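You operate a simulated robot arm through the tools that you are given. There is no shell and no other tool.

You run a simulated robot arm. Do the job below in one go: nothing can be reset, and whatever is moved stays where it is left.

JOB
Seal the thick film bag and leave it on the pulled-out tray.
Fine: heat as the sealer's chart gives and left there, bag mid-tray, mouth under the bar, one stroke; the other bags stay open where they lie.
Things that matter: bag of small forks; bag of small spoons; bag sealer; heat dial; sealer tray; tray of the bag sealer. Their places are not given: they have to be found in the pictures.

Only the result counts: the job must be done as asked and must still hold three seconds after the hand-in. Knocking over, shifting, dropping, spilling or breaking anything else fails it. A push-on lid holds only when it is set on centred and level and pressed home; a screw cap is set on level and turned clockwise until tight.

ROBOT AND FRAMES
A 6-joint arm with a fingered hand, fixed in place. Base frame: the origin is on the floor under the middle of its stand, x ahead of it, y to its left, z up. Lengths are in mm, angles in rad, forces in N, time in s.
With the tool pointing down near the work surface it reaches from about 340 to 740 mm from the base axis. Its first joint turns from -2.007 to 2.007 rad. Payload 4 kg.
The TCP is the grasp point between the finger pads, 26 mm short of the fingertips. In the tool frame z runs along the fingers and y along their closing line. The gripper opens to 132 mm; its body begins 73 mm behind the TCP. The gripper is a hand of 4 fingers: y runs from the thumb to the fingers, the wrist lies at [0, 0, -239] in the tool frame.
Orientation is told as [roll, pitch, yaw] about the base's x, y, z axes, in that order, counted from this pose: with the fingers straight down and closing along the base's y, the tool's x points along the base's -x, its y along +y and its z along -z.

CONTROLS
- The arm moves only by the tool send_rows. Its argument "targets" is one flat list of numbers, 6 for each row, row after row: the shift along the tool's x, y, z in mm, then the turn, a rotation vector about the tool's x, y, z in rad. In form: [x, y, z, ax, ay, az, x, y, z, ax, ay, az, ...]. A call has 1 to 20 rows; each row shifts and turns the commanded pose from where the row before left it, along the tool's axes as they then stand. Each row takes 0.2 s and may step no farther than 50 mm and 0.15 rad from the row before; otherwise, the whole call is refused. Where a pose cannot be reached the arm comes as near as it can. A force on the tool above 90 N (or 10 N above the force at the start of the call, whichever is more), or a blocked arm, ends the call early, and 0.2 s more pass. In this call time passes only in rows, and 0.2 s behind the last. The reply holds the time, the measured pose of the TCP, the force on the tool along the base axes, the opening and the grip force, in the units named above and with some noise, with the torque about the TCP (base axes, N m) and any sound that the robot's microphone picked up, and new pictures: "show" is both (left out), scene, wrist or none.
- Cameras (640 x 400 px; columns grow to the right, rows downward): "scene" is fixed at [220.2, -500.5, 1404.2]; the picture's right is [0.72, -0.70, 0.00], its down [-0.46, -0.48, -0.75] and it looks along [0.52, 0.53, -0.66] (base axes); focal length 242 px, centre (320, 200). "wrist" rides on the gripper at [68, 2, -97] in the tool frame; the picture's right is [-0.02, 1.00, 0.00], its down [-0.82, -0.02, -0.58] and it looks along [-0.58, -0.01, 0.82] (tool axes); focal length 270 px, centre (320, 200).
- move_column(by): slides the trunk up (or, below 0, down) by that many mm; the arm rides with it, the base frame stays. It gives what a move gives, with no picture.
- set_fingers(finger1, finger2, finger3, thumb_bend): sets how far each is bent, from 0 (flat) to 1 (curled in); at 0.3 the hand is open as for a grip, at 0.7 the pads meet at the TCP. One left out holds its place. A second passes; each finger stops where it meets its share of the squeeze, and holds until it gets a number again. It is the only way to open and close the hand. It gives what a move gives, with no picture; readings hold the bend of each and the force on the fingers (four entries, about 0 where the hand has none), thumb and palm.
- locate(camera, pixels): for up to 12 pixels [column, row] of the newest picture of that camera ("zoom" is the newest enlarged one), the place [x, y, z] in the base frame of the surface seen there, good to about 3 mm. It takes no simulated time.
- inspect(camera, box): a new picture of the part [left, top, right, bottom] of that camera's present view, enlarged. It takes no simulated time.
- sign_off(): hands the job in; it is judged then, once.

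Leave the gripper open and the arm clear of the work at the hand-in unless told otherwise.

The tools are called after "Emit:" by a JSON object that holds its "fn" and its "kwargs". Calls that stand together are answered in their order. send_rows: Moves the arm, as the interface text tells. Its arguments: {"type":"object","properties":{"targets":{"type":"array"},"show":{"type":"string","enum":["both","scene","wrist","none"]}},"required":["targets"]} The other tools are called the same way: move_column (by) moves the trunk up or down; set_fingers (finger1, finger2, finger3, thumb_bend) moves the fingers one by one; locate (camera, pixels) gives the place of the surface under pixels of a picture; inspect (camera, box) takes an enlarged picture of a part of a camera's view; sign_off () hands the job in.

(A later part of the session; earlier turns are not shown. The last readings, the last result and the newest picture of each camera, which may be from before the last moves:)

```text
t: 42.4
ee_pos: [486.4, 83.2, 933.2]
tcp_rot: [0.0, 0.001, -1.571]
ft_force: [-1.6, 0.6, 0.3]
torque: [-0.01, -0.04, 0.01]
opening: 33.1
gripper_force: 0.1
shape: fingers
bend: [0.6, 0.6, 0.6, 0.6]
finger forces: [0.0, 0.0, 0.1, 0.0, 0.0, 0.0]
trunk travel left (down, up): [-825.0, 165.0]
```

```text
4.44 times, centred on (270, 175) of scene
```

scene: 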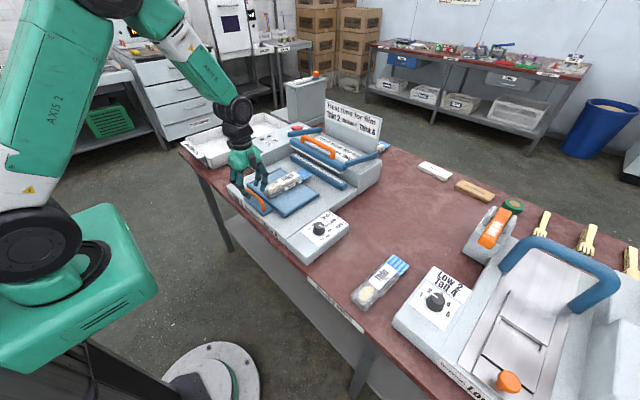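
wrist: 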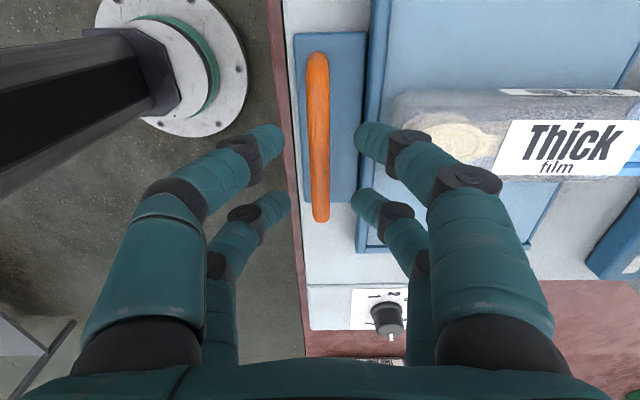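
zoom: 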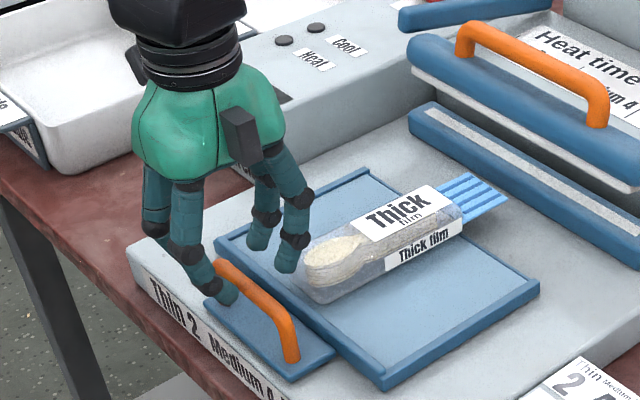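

The handle bar runs midway between the finger pairs (column ≈318). I descend 40 mm to z≈893 so the bar sits between the pads.

Emit:
{"fn": "send_rows", "kwargs": {"targets": [0, 0, 15, 0, 0, 0, 0, 0, 15, 0, 0, 0, 0, 0, 10, 0, 0, 0], "show": "wrist"}}

Emit:
{"fn": "inspect", "kwargs": {"camera": "scene", "box": [220, 130, 320, 220]}}

```text
t: 43.2
ee_pos: [485.8, 82.5, 892.7]
tcp_rot: [-0.002, 0.0, -1.571]
ft_force: [0.5, 0.5, 0.0]
torque: [0.0, -0.02, -0.01]
opening: 32.7
gripper_force: 0.1
shape: fingers
bend: [0.6, 0.6, 0.6, 0.6]
finger forces: [0.0, 0.0, 0.0, 0.1, 0.0, 0.0]
trunk travel left (down, up): [-825.0, 165.0]
```

wrist: 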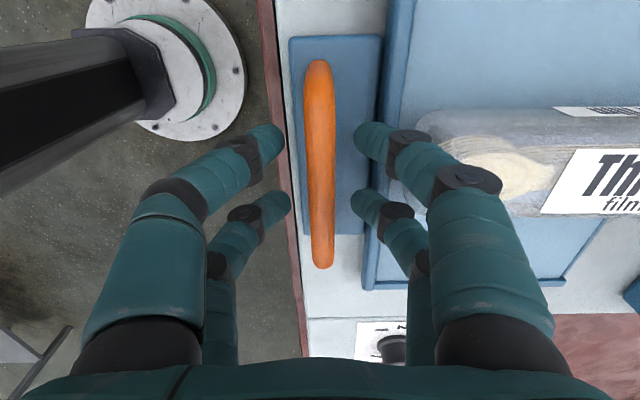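

```text
4.44 times, centred on (270, 175) of scene
```

zoom: 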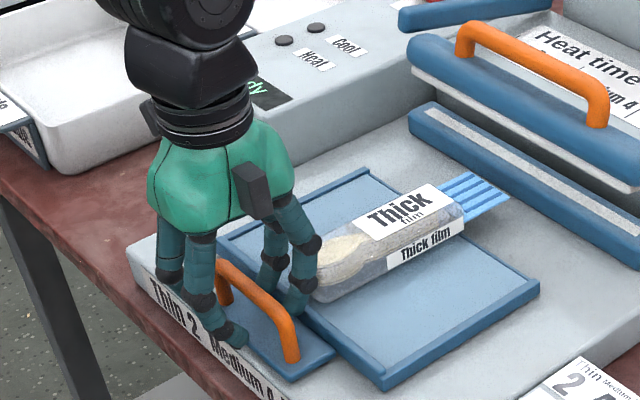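

The handle bar is between the pads with no contact. I close on the handle.

Emit:
{"fn": "set_fingers", "kwargs": {"finger1": 0.7, "finger2": 0.7, "finger3": 0.7, "thumb_bend": 0.7}}

Emit:
{"fn": "inspect", "kwargs": {"camera": "wrist", "box": [0, 0, 640, 400]}}

```text
t: 44.2
ee_pos: [484.4, 81.3, 892.6]
tcp_rot: [0.001, 0.0, -1.57]
ft_force: [-0.6, 0.4, -0.2]
torque: [-0.01, -0.02, 0.0]
opening: 1.3
gripper_force: 0.1
shape: fingers
bend: [0.7, 0.7, 0.7, 0.7]
finger forces: [0.0, 0.0, 0.1, 0.0, 0.0, 0.1]
trunk travel left (down, up): [-825.0, 165.0]
```

```text
1.00 times, centred on (320, 200) of wrist (not enlarged: the box is as wide or as high as the picture)
```

zoom: 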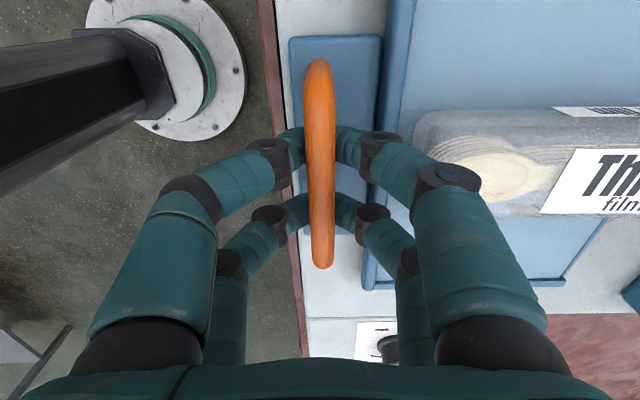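

The fingers met below the bar (no grip force): the bar is caged inside the finger loop, which is fine for pushing and pulling. I push +x (tool +y) by 25 mm gently and look.

Emit:
{"fn": "send_rows", "kwargs": {"targets": [0, 5, 0, 0, 0, 0, 0, 5, 0, 0, 0, 0, 0, 5, 0, 0, 0, 0, 0, 5, 0, 0, 0, 0, 0, 5, 0, 0, 0, 0], "show": "both"}}

Emit:
{"fn": "inspect", "kwargs": {"camera": "scene", "box": [220, 130, 350, 220]}}

```text
t: 45.4
ee_pos: [510.8, 81.2, 892.7]
tcp_rot: [0.001, -0.001, -1.568]
ft_force: [-1.1, -0.9, -1.3]
torque: [0.0, 0.0, 0.02]
opening: 2.5
gripper_force: 0.5
shape: fingers
bend: [0.7, 0.7, 0.7, 0.7]
finger forces: [0.0, 0.1, 0.0, 0.0, 1.1, 0.0]
trunk travel left (down, up): [-825.0, 165.0]
```

scene: 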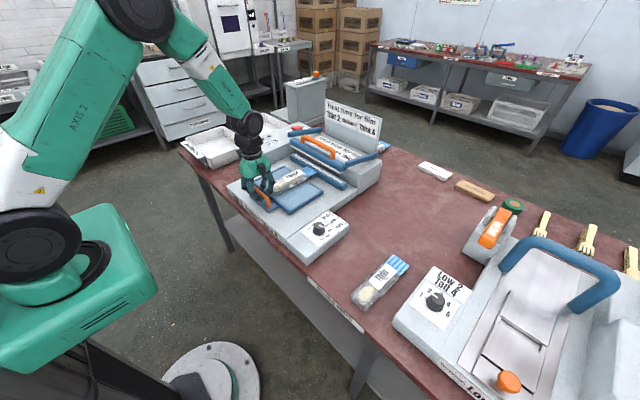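
wrist: 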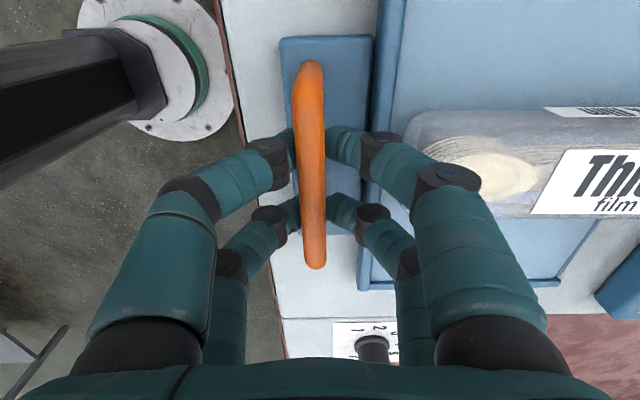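

```text
4.44 times, centred on (285, 175) of scene
```

zoom: 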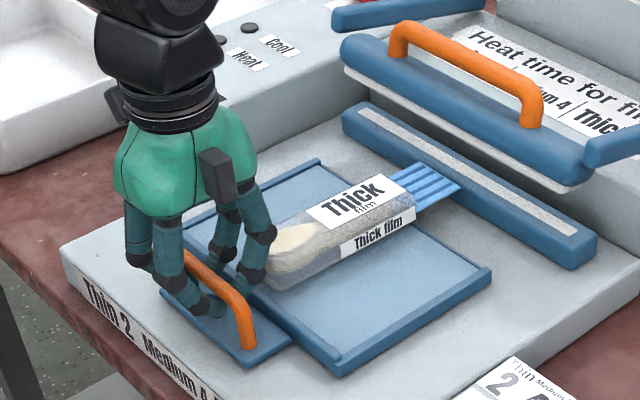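

The tray slides along easily with the bag. I check how far the mouth and tray edge now are from the jaw.

Emit:
{"fn": "locate", "kwargs": {"camera": "zoom", "pixels": [[418, 166], [455, 186], [437, 176], [415, 215], [408, 205], [485, 275], [489, 268], [320, 165], [370, 130], [360, 105], [245, 345], [225, 290]]}}

```text
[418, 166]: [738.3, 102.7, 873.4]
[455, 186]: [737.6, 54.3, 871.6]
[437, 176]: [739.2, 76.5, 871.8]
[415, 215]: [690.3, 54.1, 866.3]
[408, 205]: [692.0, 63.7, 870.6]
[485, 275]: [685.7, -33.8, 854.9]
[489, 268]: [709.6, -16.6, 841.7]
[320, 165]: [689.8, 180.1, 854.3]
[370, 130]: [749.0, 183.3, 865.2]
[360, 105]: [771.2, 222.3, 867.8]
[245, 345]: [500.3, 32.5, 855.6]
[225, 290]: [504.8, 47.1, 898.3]
```

Mouth end at x≈739, handle ≈505; the tray has moved ≈21 mm. The jaw strip is at ≈753–768. I push 35 mm more in small steps, watching the force.

Emit:
{"fn": "send_rows", "kwargs": {"targets": [0, 5, 0, 0, 0, 0, 0, 5, 0, 0, 0, 0, 0, 5, 0, 0, 0, 0, 0, 5, 0, 0, 0, 0, 0, 5, 0, 0, 0, 0, 0, 5, 0, 0, 0, 0, 0, 5, 0, 0, 0, 0], "show": "both"}}

Emit:
{"fn": "inspect", "kwargs": {"camera": "scene", "box": [240, 130, 350, 220]}}

```text
t: 47.0
ee_pos: [546.3, 81.0, 893.2]
tcp_rot: [0.0, 0.0, -1.57]
ft_force: [-0.7, 0.8, -0.9]
torque: [0.0, 0.04, 0.02]
opening: 2.9
gripper_force: 0.9
shape: fingers
bend: [0.7, 0.7, 0.7, 0.69]
finger forces: [0.0, 0.0, 0.1, 0.1, 1.3, 0.0]
trunk travel left (down, up): [-825.0, 165.0]
```

scene: 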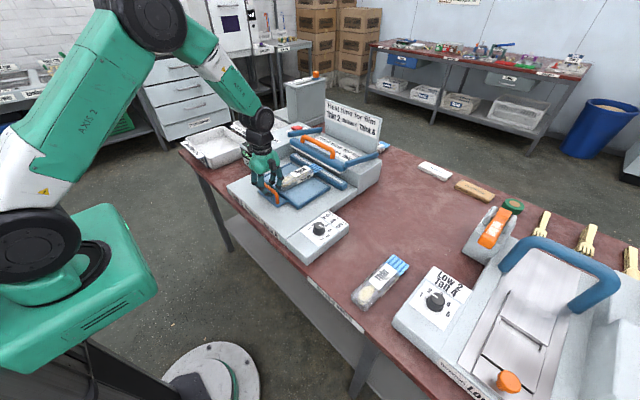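
wrist: 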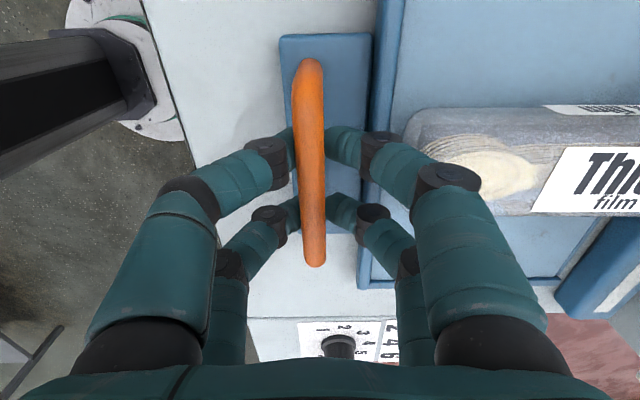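

```text
4.44 times, centred on (295, 175) of scene
```

zoom: 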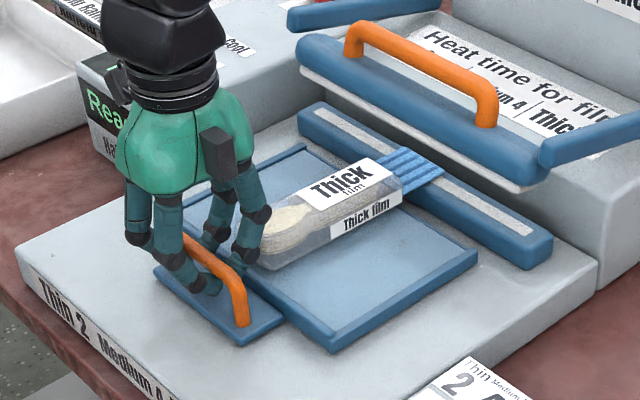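

The mouth now lies over the jaw strip. I measure the remaining gap between the body end / tray edge and the jaw.

Emit:
{"fn": "locate", "kwargs": {"camera": "zoom", "pixels": [[405, 150], [440, 170], [425, 160], [402, 195], [400, 205], [395, 212], [470, 255], [475, 250], [430, 195], [445, 205], [440, 212], [505, 215]]}}

Emit:
{"fn": "locate", "kwargs": {"camera": "zoom", "pixels": [[310, 150], [305, 147], [320, 110], [335, 125], [420, 190], [415, 198], [500, 240], [510, 235], [520, 225], [530, 215], [500, 200], [490, 210]]}}

```text
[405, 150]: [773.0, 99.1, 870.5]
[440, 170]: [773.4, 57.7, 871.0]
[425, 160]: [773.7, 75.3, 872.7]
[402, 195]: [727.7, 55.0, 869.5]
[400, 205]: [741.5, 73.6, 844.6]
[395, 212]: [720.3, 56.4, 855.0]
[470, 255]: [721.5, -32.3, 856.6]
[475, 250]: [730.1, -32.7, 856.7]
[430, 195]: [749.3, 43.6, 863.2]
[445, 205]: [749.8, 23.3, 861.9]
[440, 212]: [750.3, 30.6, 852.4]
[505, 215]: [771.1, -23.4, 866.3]
```

```text
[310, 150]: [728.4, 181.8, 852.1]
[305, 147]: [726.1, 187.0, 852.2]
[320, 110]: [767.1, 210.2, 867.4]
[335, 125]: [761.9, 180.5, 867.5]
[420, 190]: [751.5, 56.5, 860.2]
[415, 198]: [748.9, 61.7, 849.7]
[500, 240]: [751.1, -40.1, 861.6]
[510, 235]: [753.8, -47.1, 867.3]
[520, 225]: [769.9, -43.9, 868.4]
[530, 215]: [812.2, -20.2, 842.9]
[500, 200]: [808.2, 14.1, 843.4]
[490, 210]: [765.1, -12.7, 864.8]
```

Mouth end ≈774, jaw front ≈749.5, body end ≈735. I push another 9 mm in 3 mm steps so the mouth fully covers the jaw strip, watching for a stop.

Emit:
{"fn": "send_rows", "kwargs": {"targets": [0, 3, 0, 0, 0, 0, 0, 3, 0, 0, 0, 0, 0, 3, 0, 0, 0, 0], "show": "both"}}

Emit:
{"fn": "inspect", "kwargs": {"camera": "scene", "box": [260, 140, 350, 210]}}

```text
t: 47.8
ee_pos: [553.8, 81.2, 894.1]
tcp_rot: [0.002, 0.0, -1.571]
ft_force: [-0.5, 0.0, -1.6]
torque: [-0.04, -0.02, 0.02]
opening: 3.1
gripper_force: 0.2
shape: fingers
bend: [0.7, 0.7, 0.7, 0.69]
finger forces: [0.0, 0.1, 0.0, 0.1, 1.5, 0.0]
trunk travel left (down, up): [-825.0, 165.0]
```

scene: 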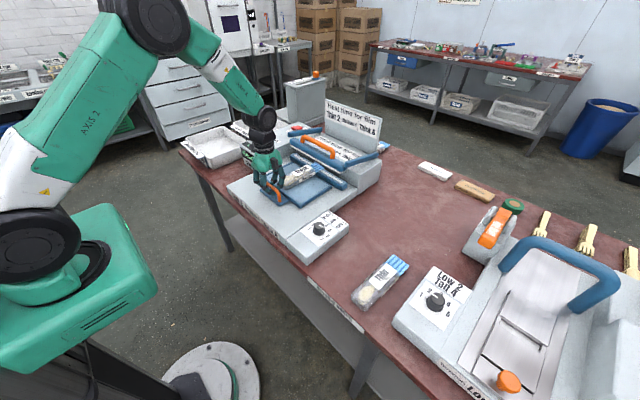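
wrist: 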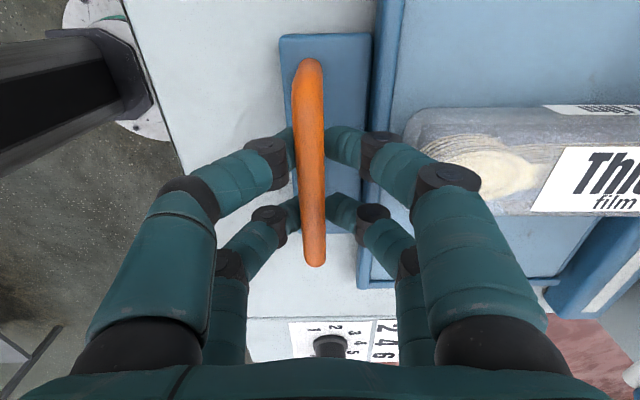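

```text
5.71 times, centred on (305, 175) of scene
```

zoom: 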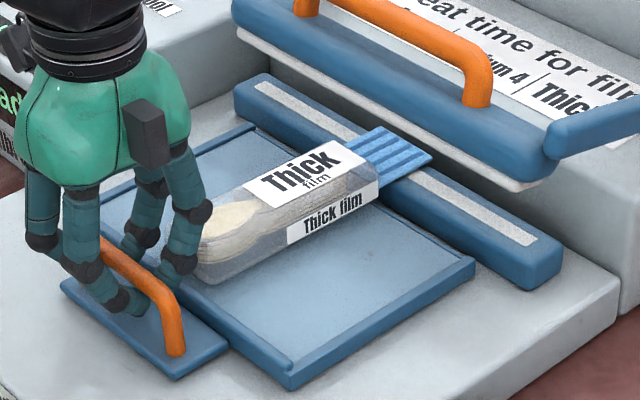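

I locate the mouth corners, the body end and tray back corner again.

Emit:
{"fn": "locate", "kwargs": {"camera": "zoom", "pixels": [[385, 131], [427, 157], [405, 143], [372, 178], [378, 188], [470, 262], [460, 258], [420, 225], [410, 205], [530, 240], [520, 235], [555, 255]]}}

```text
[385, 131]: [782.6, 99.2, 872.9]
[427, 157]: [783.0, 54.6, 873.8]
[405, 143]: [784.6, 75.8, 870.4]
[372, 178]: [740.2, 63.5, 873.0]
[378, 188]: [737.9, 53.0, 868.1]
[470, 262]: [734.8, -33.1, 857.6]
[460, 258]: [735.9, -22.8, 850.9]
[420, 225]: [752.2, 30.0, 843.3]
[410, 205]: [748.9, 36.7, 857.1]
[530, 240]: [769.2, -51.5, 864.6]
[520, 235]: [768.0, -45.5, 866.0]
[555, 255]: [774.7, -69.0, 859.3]
```

Mouth covers x≈744–784, i.e. the whole jaw (750–780), body end just before the jaw, tray back ≈736. That is a good sealing position. Now I centre on the handle (-4 mm), open and lift away.

Emit:
{"fn": "send_rows", "kwargs": {"targets": [0, -4, 0, 0, 0, 0], "show": "none"}}

Emit:
{"fn": "set_fingers", "kwargs": {"finger1": 0.6, "finger2": 0.6, "finger3": 0.6, "thumb_bend": 0.6}}

Emit:
{"fn": "send_rows", "kwargs": {"targets": [0, 0, -10, 0, 0, 0, 0, 0, -20, 0, 0, 0, 0, 0, -40, 0, 0, 0, 0, 0, -40, 0, 0, 0, 0, 0, -40, 0, 0, 0], "show": "both"}}

Emit:
{"fn": "inspect", "kwargs": {"camera": "scene", "box": [230, 100, 380, 220]}}

```text
t: 48.2
ee_pos: [550.4, 80.9, 892.9]
tcp_rot: [0.001, 0.002, -1.572]
ft_force: [0.3, 0.1, 0.4]
torque: [-0.01, 0.01, 0.0]
opening: 1.5
gripper_force: 0.1
shape: fingers
bend: [0.7, 0.7, 0.7, 0.7]
finger forces: [0.0, 0.0, 0.0, 0.0, 0.1, 0.1]
trunk travel left (down, up): [-825.0, 165.0]
```

```text
t: 49.2
ee_pos: [549.3, 81.3, 892.9]
tcp_rot: [0.001, 0.002, -1.573]
ft_force: [0.7, 0.8, -0.6]
torque: [0.06, 0.0, 0.02]
opening: 31.9
gripper_force: 0.1
shape: fingers
bend: [0.6, 0.6, 0.6, 0.6]
finger forces: [0.0, 0.1, 0.0, 0.0, 0.1, 0.0]
trunk travel left (down, up): [-825.0, 165.0]
```

```text
t: 50.4
ee_pos: [551.8, 83.0, 1044.2]
tcp_rot: [0.001, 0.001, -1.568]
ft_force: [0.0, -0.2, 0.9]
torque: [0.0, -0.04, -0.03]
opening: 32.0
gripper_force: 0.1
shape: fingers
bend: [0.6, 0.6, 0.6, 0.6]
finger forces: [0.0, 0.0, 0.0, 0.1, 0.1, 0.0]
trunk travel left (down, up): [-825.0, 165.0]
```

scene: 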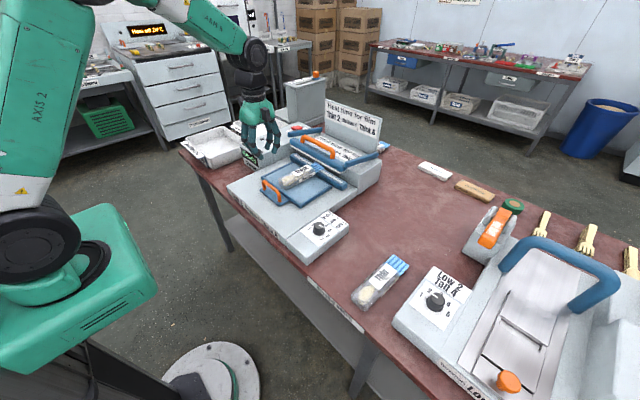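
wrist: 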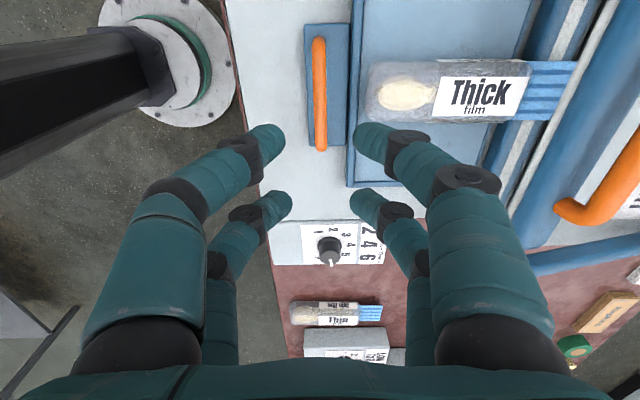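

```text
3.33 times, centred on (305, 160) of scene
```

zoom: 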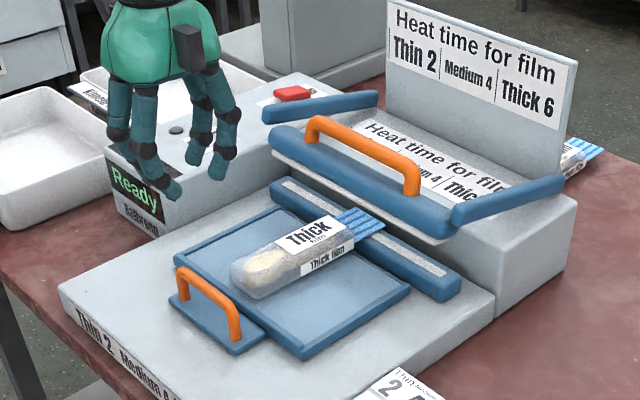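

The tray stays in place. I locate the bar's arms and handle for the press motion.

Emit:
{"fn": "locate", "kwargs": {"camera": "zoom", "pixels": [[362, 147], [325, 125], [405, 172], [360, 200], [300, 160], [440, 235], [465, 213], [510, 198], [550, 183], [285, 107], [360, 97], [480, 130]]}}

Emit:
{"fn": "locate", "kwargs": {"camera": "wrist", "pixels": [[580, 210], [600, 190], [560, 265], [620, 250], [572, 100], [555, 92], [575, 60], [575, 110], [530, 60], [530, 115], [365, 100], [320, 90]]}}

```text
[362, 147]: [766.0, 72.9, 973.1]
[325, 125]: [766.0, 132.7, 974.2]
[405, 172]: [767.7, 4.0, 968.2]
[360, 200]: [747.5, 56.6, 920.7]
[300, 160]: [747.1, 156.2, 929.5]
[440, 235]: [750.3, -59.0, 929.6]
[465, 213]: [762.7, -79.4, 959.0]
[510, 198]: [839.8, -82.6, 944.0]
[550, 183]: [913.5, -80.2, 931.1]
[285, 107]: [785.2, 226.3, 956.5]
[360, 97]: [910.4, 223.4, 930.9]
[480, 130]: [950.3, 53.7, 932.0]
```

```text
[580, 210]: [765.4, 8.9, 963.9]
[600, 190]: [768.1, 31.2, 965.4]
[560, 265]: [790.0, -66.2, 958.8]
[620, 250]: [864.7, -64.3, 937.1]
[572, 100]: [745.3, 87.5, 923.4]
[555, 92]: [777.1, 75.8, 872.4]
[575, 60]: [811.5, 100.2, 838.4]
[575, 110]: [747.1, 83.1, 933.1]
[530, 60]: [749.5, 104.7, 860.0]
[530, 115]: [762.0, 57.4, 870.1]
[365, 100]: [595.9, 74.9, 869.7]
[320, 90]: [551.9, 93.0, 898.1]
```

Arm pivot is near (915, z≈925); the handle (766, 80, top 973) should move about 48 mm down and ~7 mm toward me. I close the fist, turn the hand to yaw +90° (so the wrist camera looks toward the display box), and tilt it 20° forward for reach.

Emit:
{"fn": "set_fingers", "kwargs": {"finger1": 0.7, "finger2": 0.7, "finger3": 0.7, "thumb_bend": 0.7}}

Emit:
{"fn": "send_rows", "kwargs": {"targets": [0, 0, -5, 0, 0, -0.1428, 0, 0, -5, 0, 0, -0.1428, 0, 0, 0, 0, 0, -0.1428, 0, 0, 0, 0, 0, -0.1428, 0, 0, 0, 0, 0, -0.1428, 0, 0, 0, 0, 0, -0.1428, 0, 0, 0, 0, 0, -0.1428, 0, 0, 0, 0, 0, -0.1428, 0, 0, 0, 0, 0, -0.1428, 0, 0, 0, 0, 0, -0.1428, 0, 0, 0, 0, 0, -0.1428, 0, 0, 0, 0, 0, -0.1428], "show": "none"}}

Emit:
{"fn": "send_rows", "kwargs": {"targets": [0, 0, 0, 0, 0, -0.1428, 0, 0, 0, 0, 0, -0.1428, 0, 0, 0, 0, 0, -0.1428, 0, 0, 0, 0, 0, -0.1428, 0, 0, 0, 0, 0, -0.1428, 0, 0, 0, 0, 0, -0.1428, 0, 0, 0, 0, 0, -0.1428, 0, 0, 0, 0, 0, -0.1428, 0, 0, 0, 0, 0, -0.1428, 0, 0, 0, 0, 0, -0.1428, 0, 0, 0, 0.1163, 0, 0, 0, 0, 0, 0.1163, 0, 0, 0, 0, 0, 0.1163, 0, 0], "show": "both"}}

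```text
t: 51.4
ee_pos: [551.5, 82.4, 1043.0]
tcp_rot: [0.0, -0.001, -1.57]
ft_force: [0.9, 0.0, -0.2]
torque: [-0.01, -0.03, -0.06]
opening: 1.7
gripper_force: 0.0
shape: fingers
bend: [0.7, 0.7, 0.7, 0.7]
finger forces: [0.0, 0.0, 0.0, 0.1, 0.1, 0.1]
trunk travel left (down, up): [-825.0, 165.0]
```

```text
t: 54.0
ee_pos: [550.7, 82.2, 1053.0]
tcp_rot: [0.0, 0.0, 0.146]
ft_force: [-0.4, 0.5, -0.2]
torque: [0.02, -0.03, 0.0]
opening: 1.5
gripper_force: 0.0
shape: fingers
bend: [0.7, 0.7, 0.7, 0.7]
finger forces: [0.0, 0.0, 0.0, 0.0, 0.0, 0.0]
trunk travel left (down, up): [-825.0, 165.0]
```

```text
t: 56.8
ee_pos: [550.9, 80.8, 1053.5]
tcp_rot: [-0.352, 0.001, 1.573]
ft_force: [0.8, 0.4, 0.0]
torque: [0.01, -0.03, 0.02]
opening: 1.5
gripper_force: 0.0
shape: fingers
bend: [0.7, 0.7, 0.7, 0.7]
finger forces: [0.0, 0.1, 0.0, 0.0, 0.1, 0.0]
trunk travel left (down, up): [-825.0, 165.0]
```

scene: 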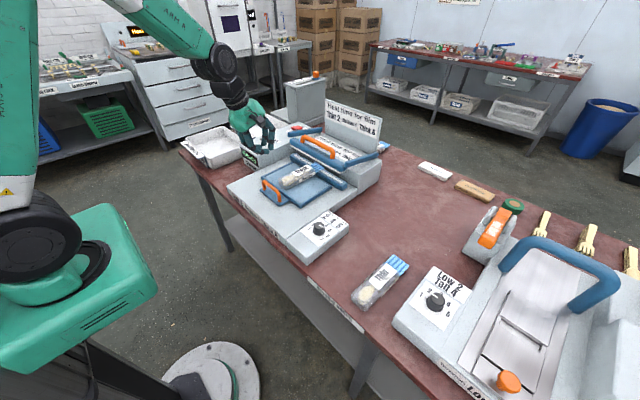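
wrist: 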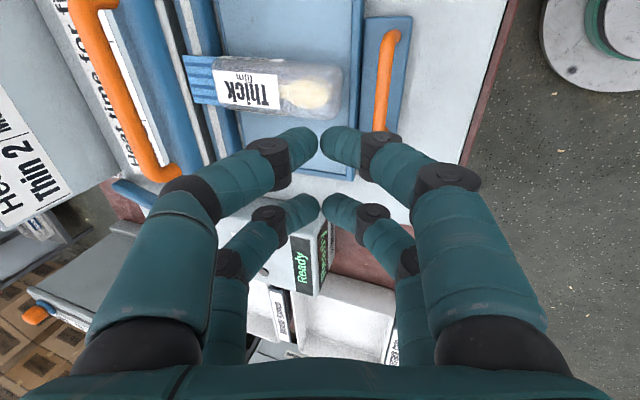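

The hand is tilted forward 20°. I move to about 20 mm above the bar handle.

Emit:
{"fn": "send_rows", "kwargs": {"targets": [0, -36.2, 21.1, 0, 0, 0, 0, -36.2, 21.1, 0, 0, 0, 0, -36.2, 21.1, 0, 0, 0, 0, -36.2, 21.1, 0, 0, 0, 0, -36.2, 21.1, 0, 0, 0], "show": "both"}}

Emit:
{"fn": "inspect", "kwargs": {"camera": "scene", "box": [240, 80, 390, 200]}}

```text
t: 58.0
ee_pos: [756.3, 80.0, 1014.9]
tcp_rot: [-0.346, -0.001, 1.572]
ft_force: [-0.3, -0.1, -0.4]
torque: [0.03, 0.02, -0.01]
opening: 1.4
gripper_force: 0.0
shape: fingers
bend: [0.7, 0.7, 0.7, 0.7]
finger forces: [0.0, 0.0, 0.0, 0.0, 0.0, 0.1]
trunk travel left (down, up): [-825.0, 165.0]
```

scene: 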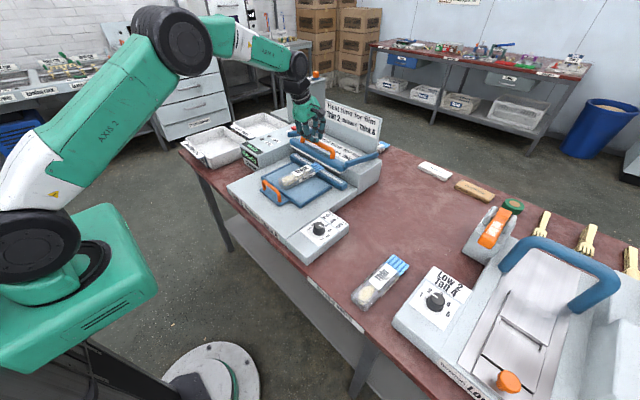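
wrist: 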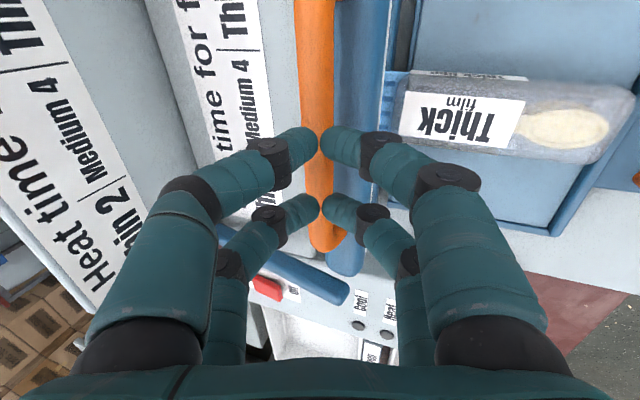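

```text
3.33 times, centred on (315, 140) of scene
```

zoom: 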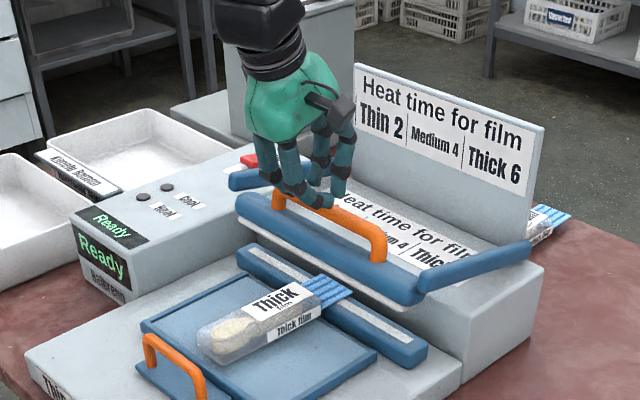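

The fist is right above the handle (column ≈318) and the scene view shows the "Ready" display and both lamps. I approach 15 mm down first.

Emit:
{"fn": "send_rows", "kwargs": {"targets": [0, 1.71, 4.7, 0, 0, 0, 0, 1.71, 4.7, 0, 0, 0, 0, 1.71, 4.7, 0, 0, 0], "show": "both"}}

Emit:
{"fn": "inspect", "kwargs": {"camera": "scene", "box": [280, 100, 360, 180]}}

```text
t: 58.8
ee_pos: [756.5, 82.5, 1000.2]
tcp_rot: [-0.348, 0.001, 1.572]
ft_force: [0.0, -0.3, -0.6]
torque: [0.03, -0.02, 0.0]
opening: 1.4
gripper_force: 0.2
shape: fingers
bend: [0.7, 0.7, 0.7, 0.7]
finger forces: [0.0, 0.0, 0.0, 0.0, 0.0, 0.0]
trunk travel left (down, up): [-825.0, 165.0]
```

scene: 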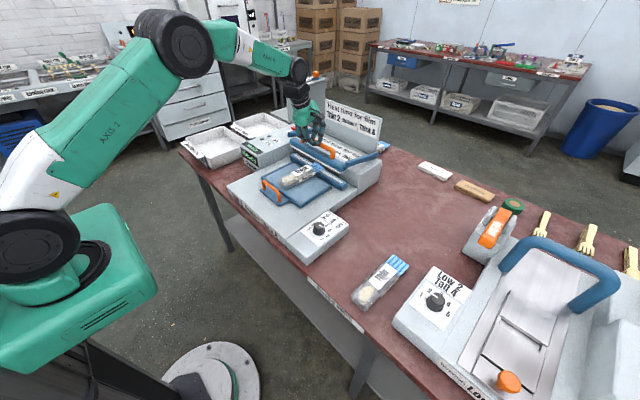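
wrist: 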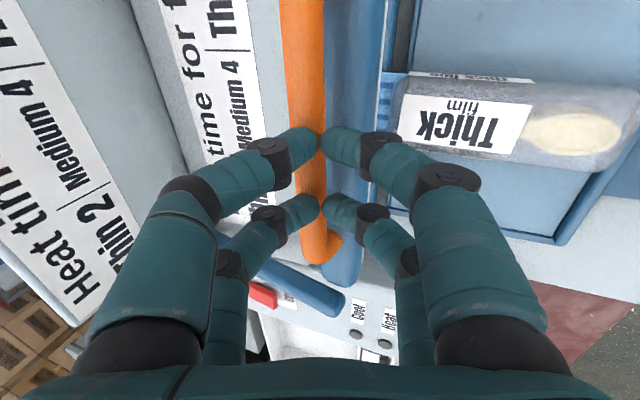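

```text
5.00 times, centred on (320, 140) of scene
```

zoom: 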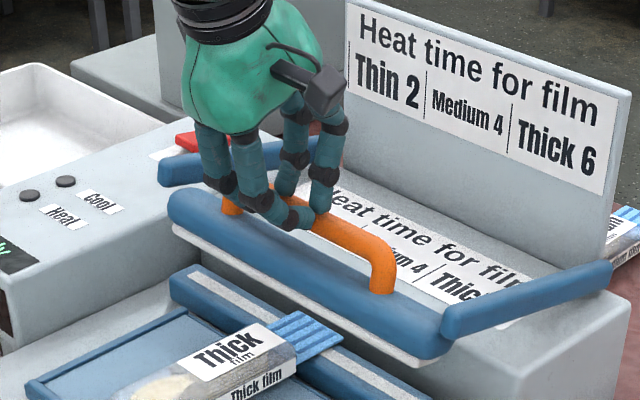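

The handle lies about 5 mm further in +x than the fingertip groove (column ≈308 vs 318), so I shift 5.5 mm forward (2 mm up at the same time).

Emit:
{"fn": "send_rows", "kwargs": {"targets": [0, -5.85, 0, 0, 0, 0], "show": "wrist"}}

Emit:
{"fn": "inspect", "kwargs": {"camera": "wrist", "box": [240, 60, 400, 280]}}

```text
t: 59.2
ee_pos: [761.8, 81.5, 1002.5]
tcp_rot: [-0.347, 0.0, 1.57]
ft_force: [-0.4, 0.0, 0.5]
torque: [0.01, 0.03, 0.0]
opening: 1.3
gripper_force: 0.1
shape: fingers
bend: [0.7, 0.7, 0.7, 0.7]
finger forces: [0.0, 0.1, 0.1, 0.1, 0.1, 0.0]
trunk travel left (down, up): [-825.0, 165.0]
```

wrist: 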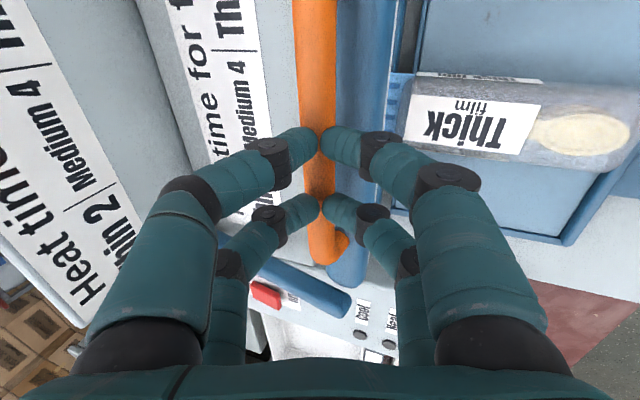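

```text
1.82 times, centred on (320, 170) of wrist
```

zoom: 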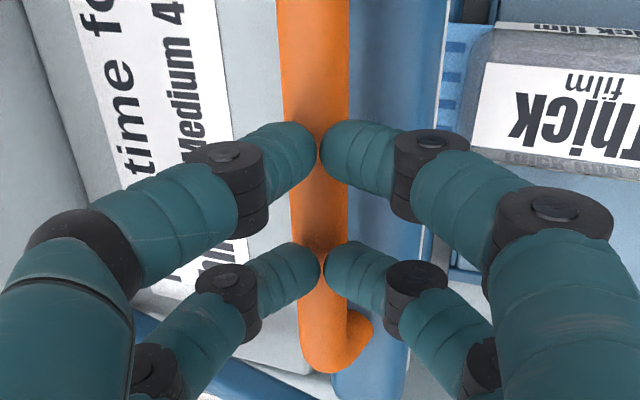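

The handle is now centred under the fingertip groove. I press down in one continuous stroke (~50 mm along the arc), watching force and the display.

Emit:
{"fn": "send_rows", "kwargs": {"targets": [0, 0.94, 2.585, 0, 0, 0, 0, 0.94, 2.585, 0, 0, 0, 0, 1.731, 2.564, 0, 0, 0, 0, 1.731, 2.564, 0, 0, 0, 0, 1.731, 2.564, 0, 0, 0, 0, 1.731, 2.564, 0, 0, 0, 0, 1.731, 2.564, 0, 0, 0, 0, 1.43, 2.673, 0, 0, 0, 0, 1.43, 2.673, 0, 0, 0, 0, 1.43, 2.673, 0, 0, 0, 0, 1.43, 2.673, 0, 0, 0, 0, 1.43, 2.673, 0, 0, 0, 0, 1.12, 2.786, 0, 0, 0, 0, 1.12, 2.786, 0, 0, 0, 0, 1.12, 2.786, 0, 0, 0, 0, 1.12, 2.786, 0, 0, 0, 0, 1.12, 2.786, 0, 0, 0], "show": "both"}}

Emit:
{"fn": "inspect", "kwargs": {"camera": "scene", "box": [240, 100, 370, 200]}}

```text
t: 62.8
ee_pos: [755.5, 80.7, 961.4]
tcp_rot: [-0.362, -0.002, 1.571]
ft_force: [-4.1, -1.2, 37.7]
torque: [-0.09, -0.38, -0.06]
opening: 2.3
gripper_force: 18.1
shape: fingers
bend: [0.7, 0.7, 0.7, 0.71]
finger forces: [4.1, 4.0, 11.0, 0.0, 17.2, 0.1]
trunk travel left (down, up): [-825.0, 165.0]
```

scene: 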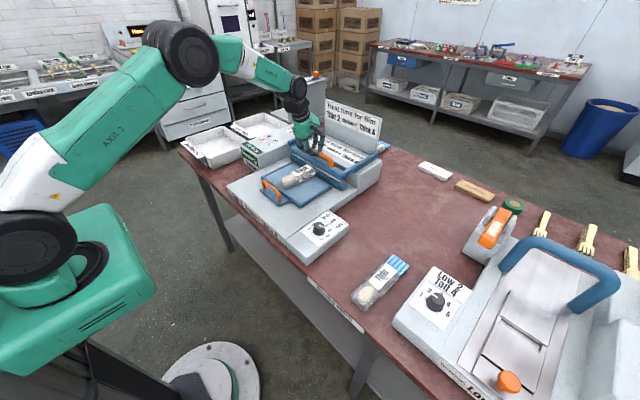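
wrist: 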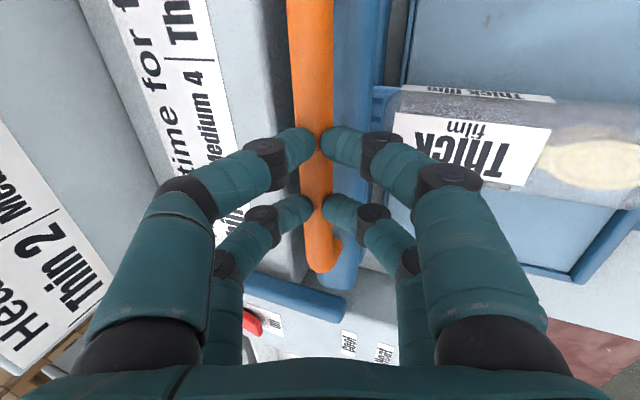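

```text
4.00 times, centred on (305, 150) of scene
```

zoom: 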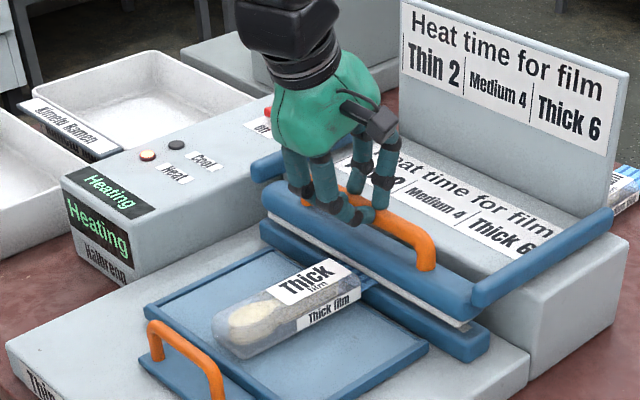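

The display changed to "Heating" with the Heat lamp lit; force 38 N, bar is down on the mouth. I hold still and watch.

Emit:
{"fn": "send_rows", "kwargs": {"targets": [0, 0, 0, 0, 0, 0, 0, 0, 0, 0, 0, 0, 0, 0, 0, 0, 0, 0, 0, 0, 0, 0, 0, 0, 0, 0, 0, 0, 0, 0, 0, 0, 0, 0, 0, 0, 0, 0, 0, 0, 0, 0, 0, 0, 0, 0, 0, 0], "show": "scene"}}

Emit:
{"fn": "inspect", "kwargs": {"camera": "scene", "box": [240, 100, 370, 200]}}

```text
t: 64.6
ee_pos: [754.0, 81.0, 961.2]
tcp_rot: [-0.362, 0.0, 1.57]
ft_force: [-3.1, -5.4, 37.0]
torque: [-0.27, -0.51, -0.03]
opening: 2.4
gripper_force: 18.2
shape: fingers
bend: [0.7, 0.7, 0.7, 0.71]
finger forces: [3.3, 3.2, 11.1, 0.2, 19.1, 0.1]
trunk travel left (down, up): [-825.0, 165.0]
```

scene: 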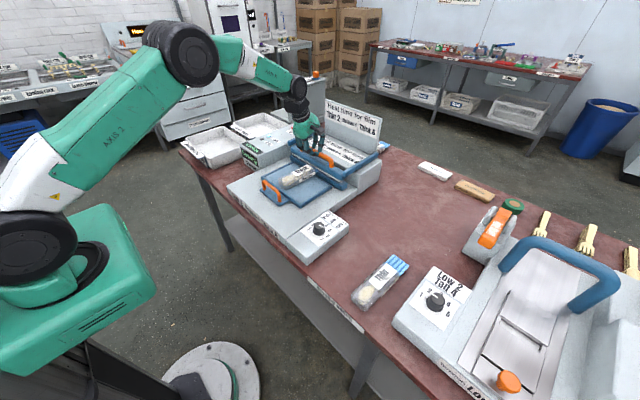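

```text
4.00 times, centred on (305, 150) of scene
```

zoom: 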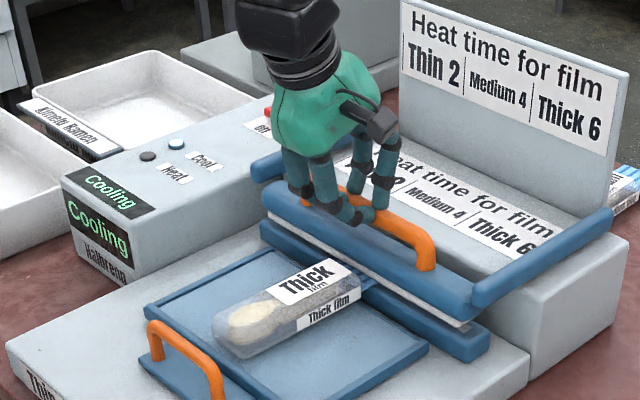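

Now "Cooling", the Cool lamp is lit. I keep the bar pressed and hold on until cooling is finished.

Emit:
{"fn": "send_rows", "kwargs": {"targets": [0, 0, 0, 0, 0, 0, 0, 0, 0, 0, 0, 0, 0, 0, 0, 0, 0, 0, 0, 0, 0, 0, 0, 0, 0, 0, 0, 0, 0, 0, 0, 0, 0, 0, 0, 0, 0, 0, 0, 0, 0, 0, 0, 0, 0, 0, 0, 0], "show": "scene"}}

Emit:
{"fn": "inspect", "kwargs": {"camera": "scene", "box": [240, 100, 370, 200]}}

```text
t: 66.4
ee_pos: [754.0, 81.2, 960.6]
tcp_rot: [-0.36, -0.003, 1.571]
ft_force: [-1.2, -4.5, 38.1]
torque: [-0.28, -0.53, -0.1]
opening: 2.7
gripper_force: 18.2
shape: fingers
bend: [0.7, 0.7, 0.7, 0.71]
finger forces: [3.4, 3.2, 11.1, 0.0, 19.4, 0.1]
trunk travel left (down, up): [-825.0, 165.0]
```

scene: 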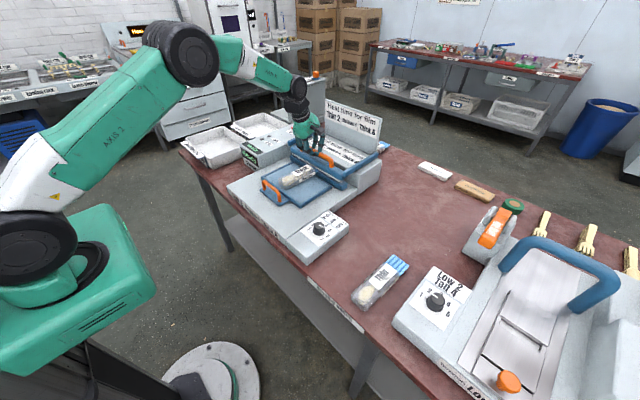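

```text
4.00 times, centred on (305, 150) of scene
```

zoom: 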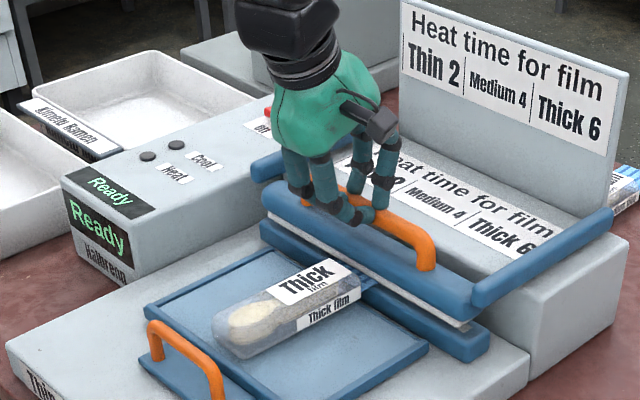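

The display is back to "Ready" with lamps off: the cycle is complete. I lift smoothly off along the reverse arc.

Emit:
{"fn": "send_rows", "kwargs": {"targets": [0, -2.663, -5.418, 0, 0, 0, 0, -2.663, -5.418, 0, 0, 0, 0, -2.663, -5.418, 0, 0, 0, 0, -2.663, -5.418, 0, 0, 0, 0, -2.663, -5.418, 0, 0, 0, 0, -2.663, -5.418, 0, 0, 0, 0, -2.663, -5.418, 0, 0, 0, 0, -2.663, -5.418, 0, 0, 0, 0, -2.663, -5.418, 0, 0, 0, 0, -2.663, -5.418, 0, 0, 0, 0, -3.42, -9.4, 0, 0, 0, 0, -3.42, -9.4, 0, 0, 0], "show": "both"}}

Emit:
{"fn": "inspect", "kwargs": {"camera": "scene", "box": [240, 80, 390, 200]}}

```text
t: 69.0
ee_pos: [762.5, 81.9, 1032.4]
tcp_rot: [-0.35, -0.001, 1.57]
ft_force: [0.6, 0.4, -1.2]
torque: [-0.01, -0.03, 0.03]
opening: 1.0
gripper_force: 0.0
shape: fingers
bend: [0.7, 0.7, 0.7, 0.7]
finger forces: [0.0, 0.1, 0.0, 0.1, 0.0, 0.0]
trunk travel left (down, up): [-825.0, 165.0]
```

scene: 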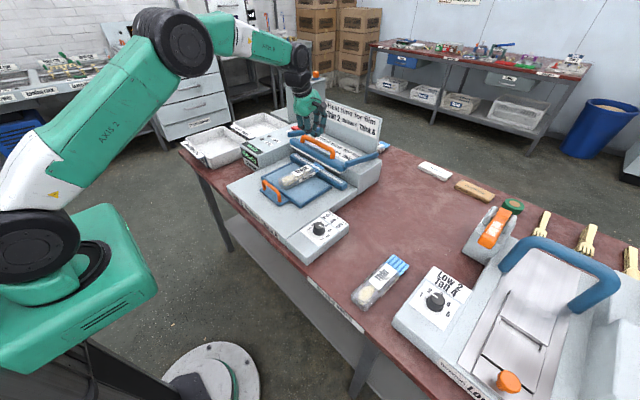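
wrist: 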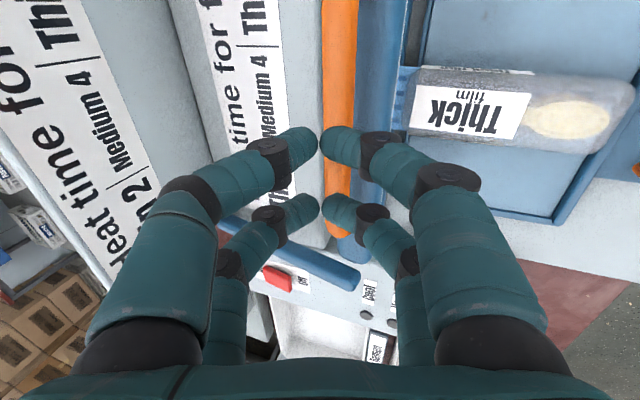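

```text
3.33 times, centred on (315, 140) of scene
```

zoom: 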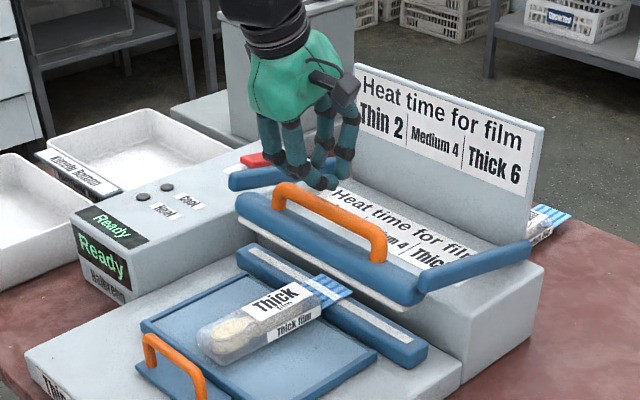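

The bar sprang back up. I look closely at the mouth for the seal.

Emit:
{"fn": "inspect", "kwargs": {"camera": "scene", "box": [275, 150, 340, 200]}}

Emit:
{"fn": "inspect", "kwargs": {"camera": "wrist", "box": [380, 30, 560, 180]}}

```text
8.00 times, centred on (308, 175) of scene
```

zoom: 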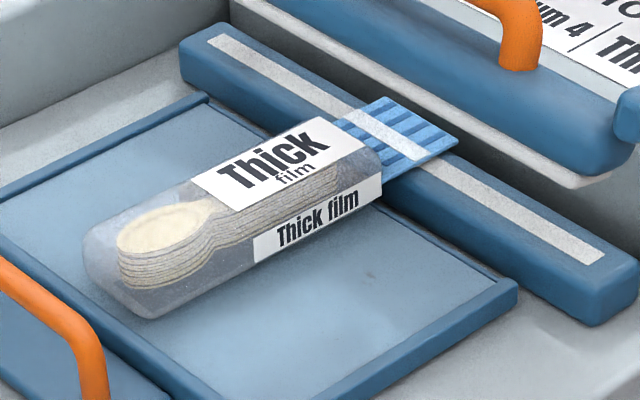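

```text
2.67 times, centred on (470, 105) of wrist
```

zoom: 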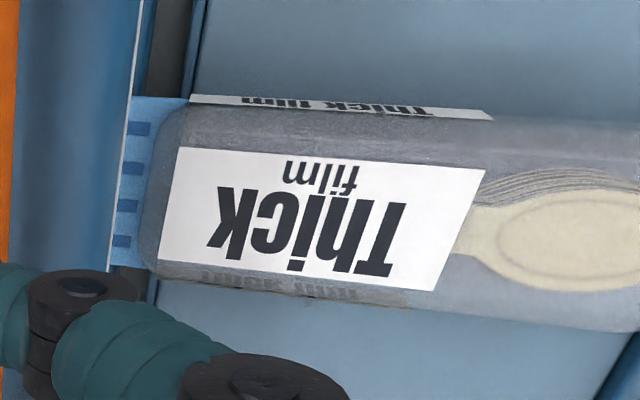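

A white seal line now runs across the mouth: sealed. Next I retreat to above the tray handle (x≈550), remove the tilt, and open the fingers to 33 mm.

Emit:
{"fn": "send_rows", "kwargs": {"targets": [0, 38.6, -17.3, 0, 0, 0, 0, 38.6, -17.3, 0, 0, 0, 0, 38.6, -17.3, 0, 0, 0, 0, 38.6, -17.3, 0, 0, 0, 0, 38.6, -17.3, 0, 0, 0, 0, 0, 0, -0.1163, 0, 0, 0, 0, 0, -0.1163, 0, 0, 0, 0, 0, -0.1163, 0, 0], "show": "none"}}

Emit:
{"fn": "set_fingers", "kwargs": {"finger1": 0.6, "finger2": 0.6, "finger3": 0.6, "thumb_bend": 0.6}}

Emit:
{"fn": "send_rows", "kwargs": {"targets": [0, 0, 40, 0, 0, 0, 0, 0, 40, 0, 0, 0, 0, 0, 32, 0, 0, 0], "show": "both"}}

Emit:
{"fn": "inspect", "kwargs": {"camera": "wrist", "box": [220, 60, 420, 280]}}

Emit:
{"fn": "inspect", "kwargs": {"camera": "scene", "box": [240, 130, 350, 220]}}

```text
t: 70.8
ee_pos: [550.7, 80.6, 1046.5]
tcp_rot: [0.002, -0.001, 1.569]
ft_force: [-0.4, 0.5, -0.7]
torque: [0.0, -0.02, 0.02]
opening: 0.8
gripper_force: 0.1
shape: fingers
bend: [0.7, 0.7, 0.7, 0.7]
finger forces: [0.0, 0.0, 0.0, 0.1, 0.1, 0.1]
trunk travel left (down, up): [-825.0, 165.0]
```

```text
t: 71.8
ee_pos: [551.8, 80.2, 1048.4]
tcp_rot: [0.0, 0.0, 1.571]
ft_force: [-0.4, -0.8, -0.2]
torque: [0.0, -0.02, 0.0]
opening: 31.8
gripper_force: 0.0
shape: fingers
bend: [0.6, 0.6, 0.6, 0.6]
finger forces: [0.1, 0.0, 0.0, 0.0, 0.0, 0.1]
trunk travel left (down, up): [-825.0, 165.0]
```

```text
t: 72.6
ee_pos: [551.8, 80.1, 932.4]
tcp_rot: [0.0, -0.001, 1.57]
ft_force: [-0.4, 0.1, 0.6]
torque: [0.02, 0.06, 0.0]
opening: 31.9
gripper_force: 0.1
shape: fingers
bend: [0.6, 0.6, 0.6, 0.6]
finger forces: [0.0, 0.0, 0.0, 0.0, 0.0, 0.0]
trunk travel left (down, up): [-825.0, 165.0]
```

scene: 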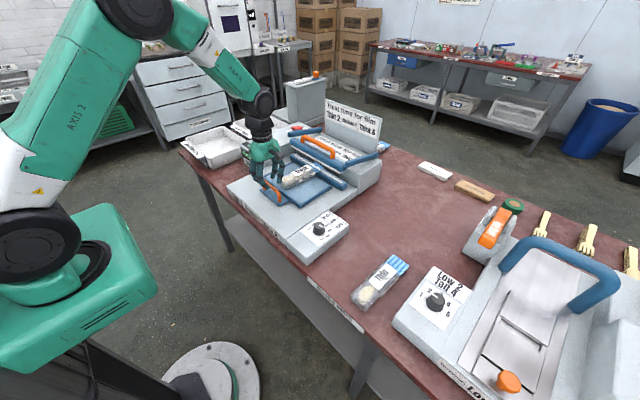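
wrist: 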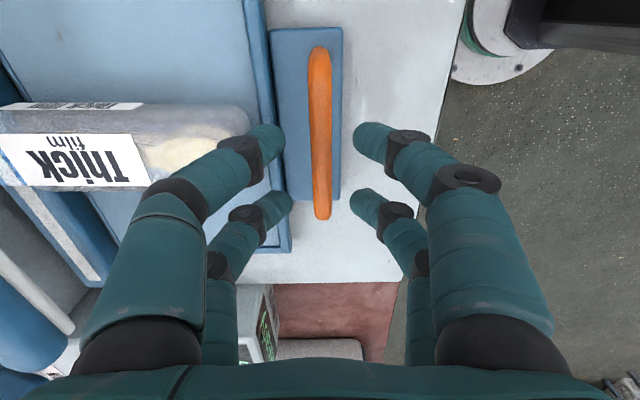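

```text
1.82 times, centred on (320, 170) of wrist
```

zoom: 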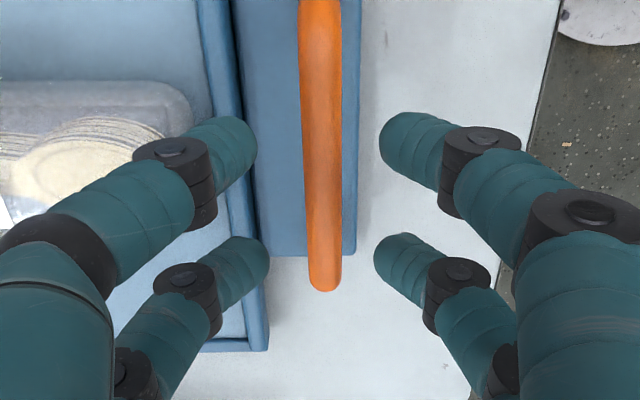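

```text
4.44 times, centred on (295, 175) of scene
```

zoom: 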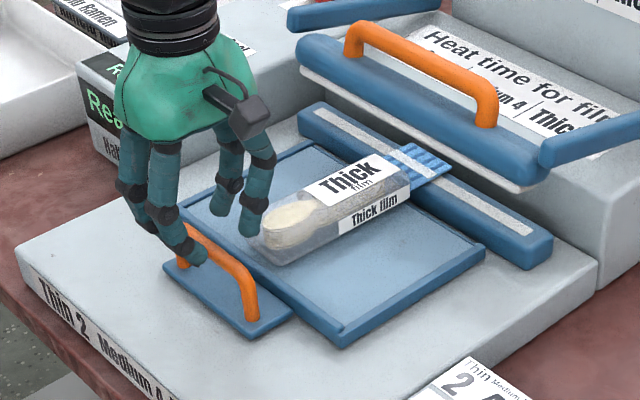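

The handle is centred at column 319, same relation to the bag as before. I descend 40 mm and close around the handle bar.

Emit:
{"fn": "send_rows", "kwargs": {"targets": [0, 0, 15, 0, 0, 0, 0, 0, 15, 0, 0, 0, 0, 0, 9, 0, 0, 0], "show": "wrist"}}

Emit:
{"fn": "set_fingers", "kwargs": {"finger1": 0.7, "finger2": 0.7, "finger3": 0.7, "thumb_bend": 0.7}}

Emit:
{"fn": "inspect", "kwargs": {"camera": "wrist", "box": [0, 0, 640, 400]}}

```text
t: 73.4
ee_pos: [550.7, 80.0, 896.6]
tcp_rot: [0.0, 0.0, 1.57]
ft_force: [0.2, -0.3, 0.5]
torque: [0.0, 0.03, 0.01]
opening: 31.9
gripper_force: 0.0
shape: fingers
bend: [0.6, 0.6, 0.6, 0.6]
finger forces: [0.1, 0.0, 0.0, 0.0, 0.0, 0.0]
trunk travel left (down, up): [-825.0, 165.0]
```

wrist: 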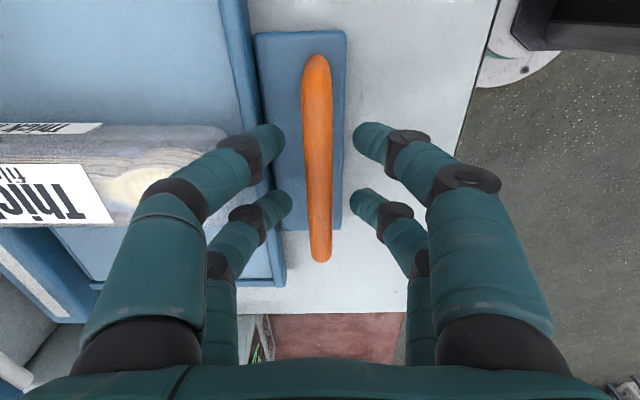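

```text
t: 74.4
ee_pos: [550.9, 81.0, 896.2]
tcp_rot: [0.0, 0.0, 1.573]
ft_force: [0.3, -0.7, -0.1]
torque: [0.02, 0.03, 0.0]
opening: 1.7
gripper_force: 0.0
shape: fingers
bend: [0.7, 0.7, 0.7, 0.7]
finger forces: [0.1, 0.0, 0.1, 0.1, 0.3, 0.0]
trunk travel left (down, up): [-825.0, 165.0]
```

```text
1.00 times, centred on (320, 200) of wrist (not enlarged: the box is as wide or as high as the picture)
```

zoom: 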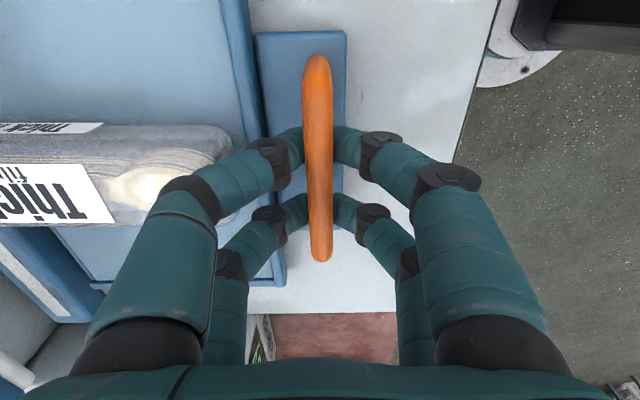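

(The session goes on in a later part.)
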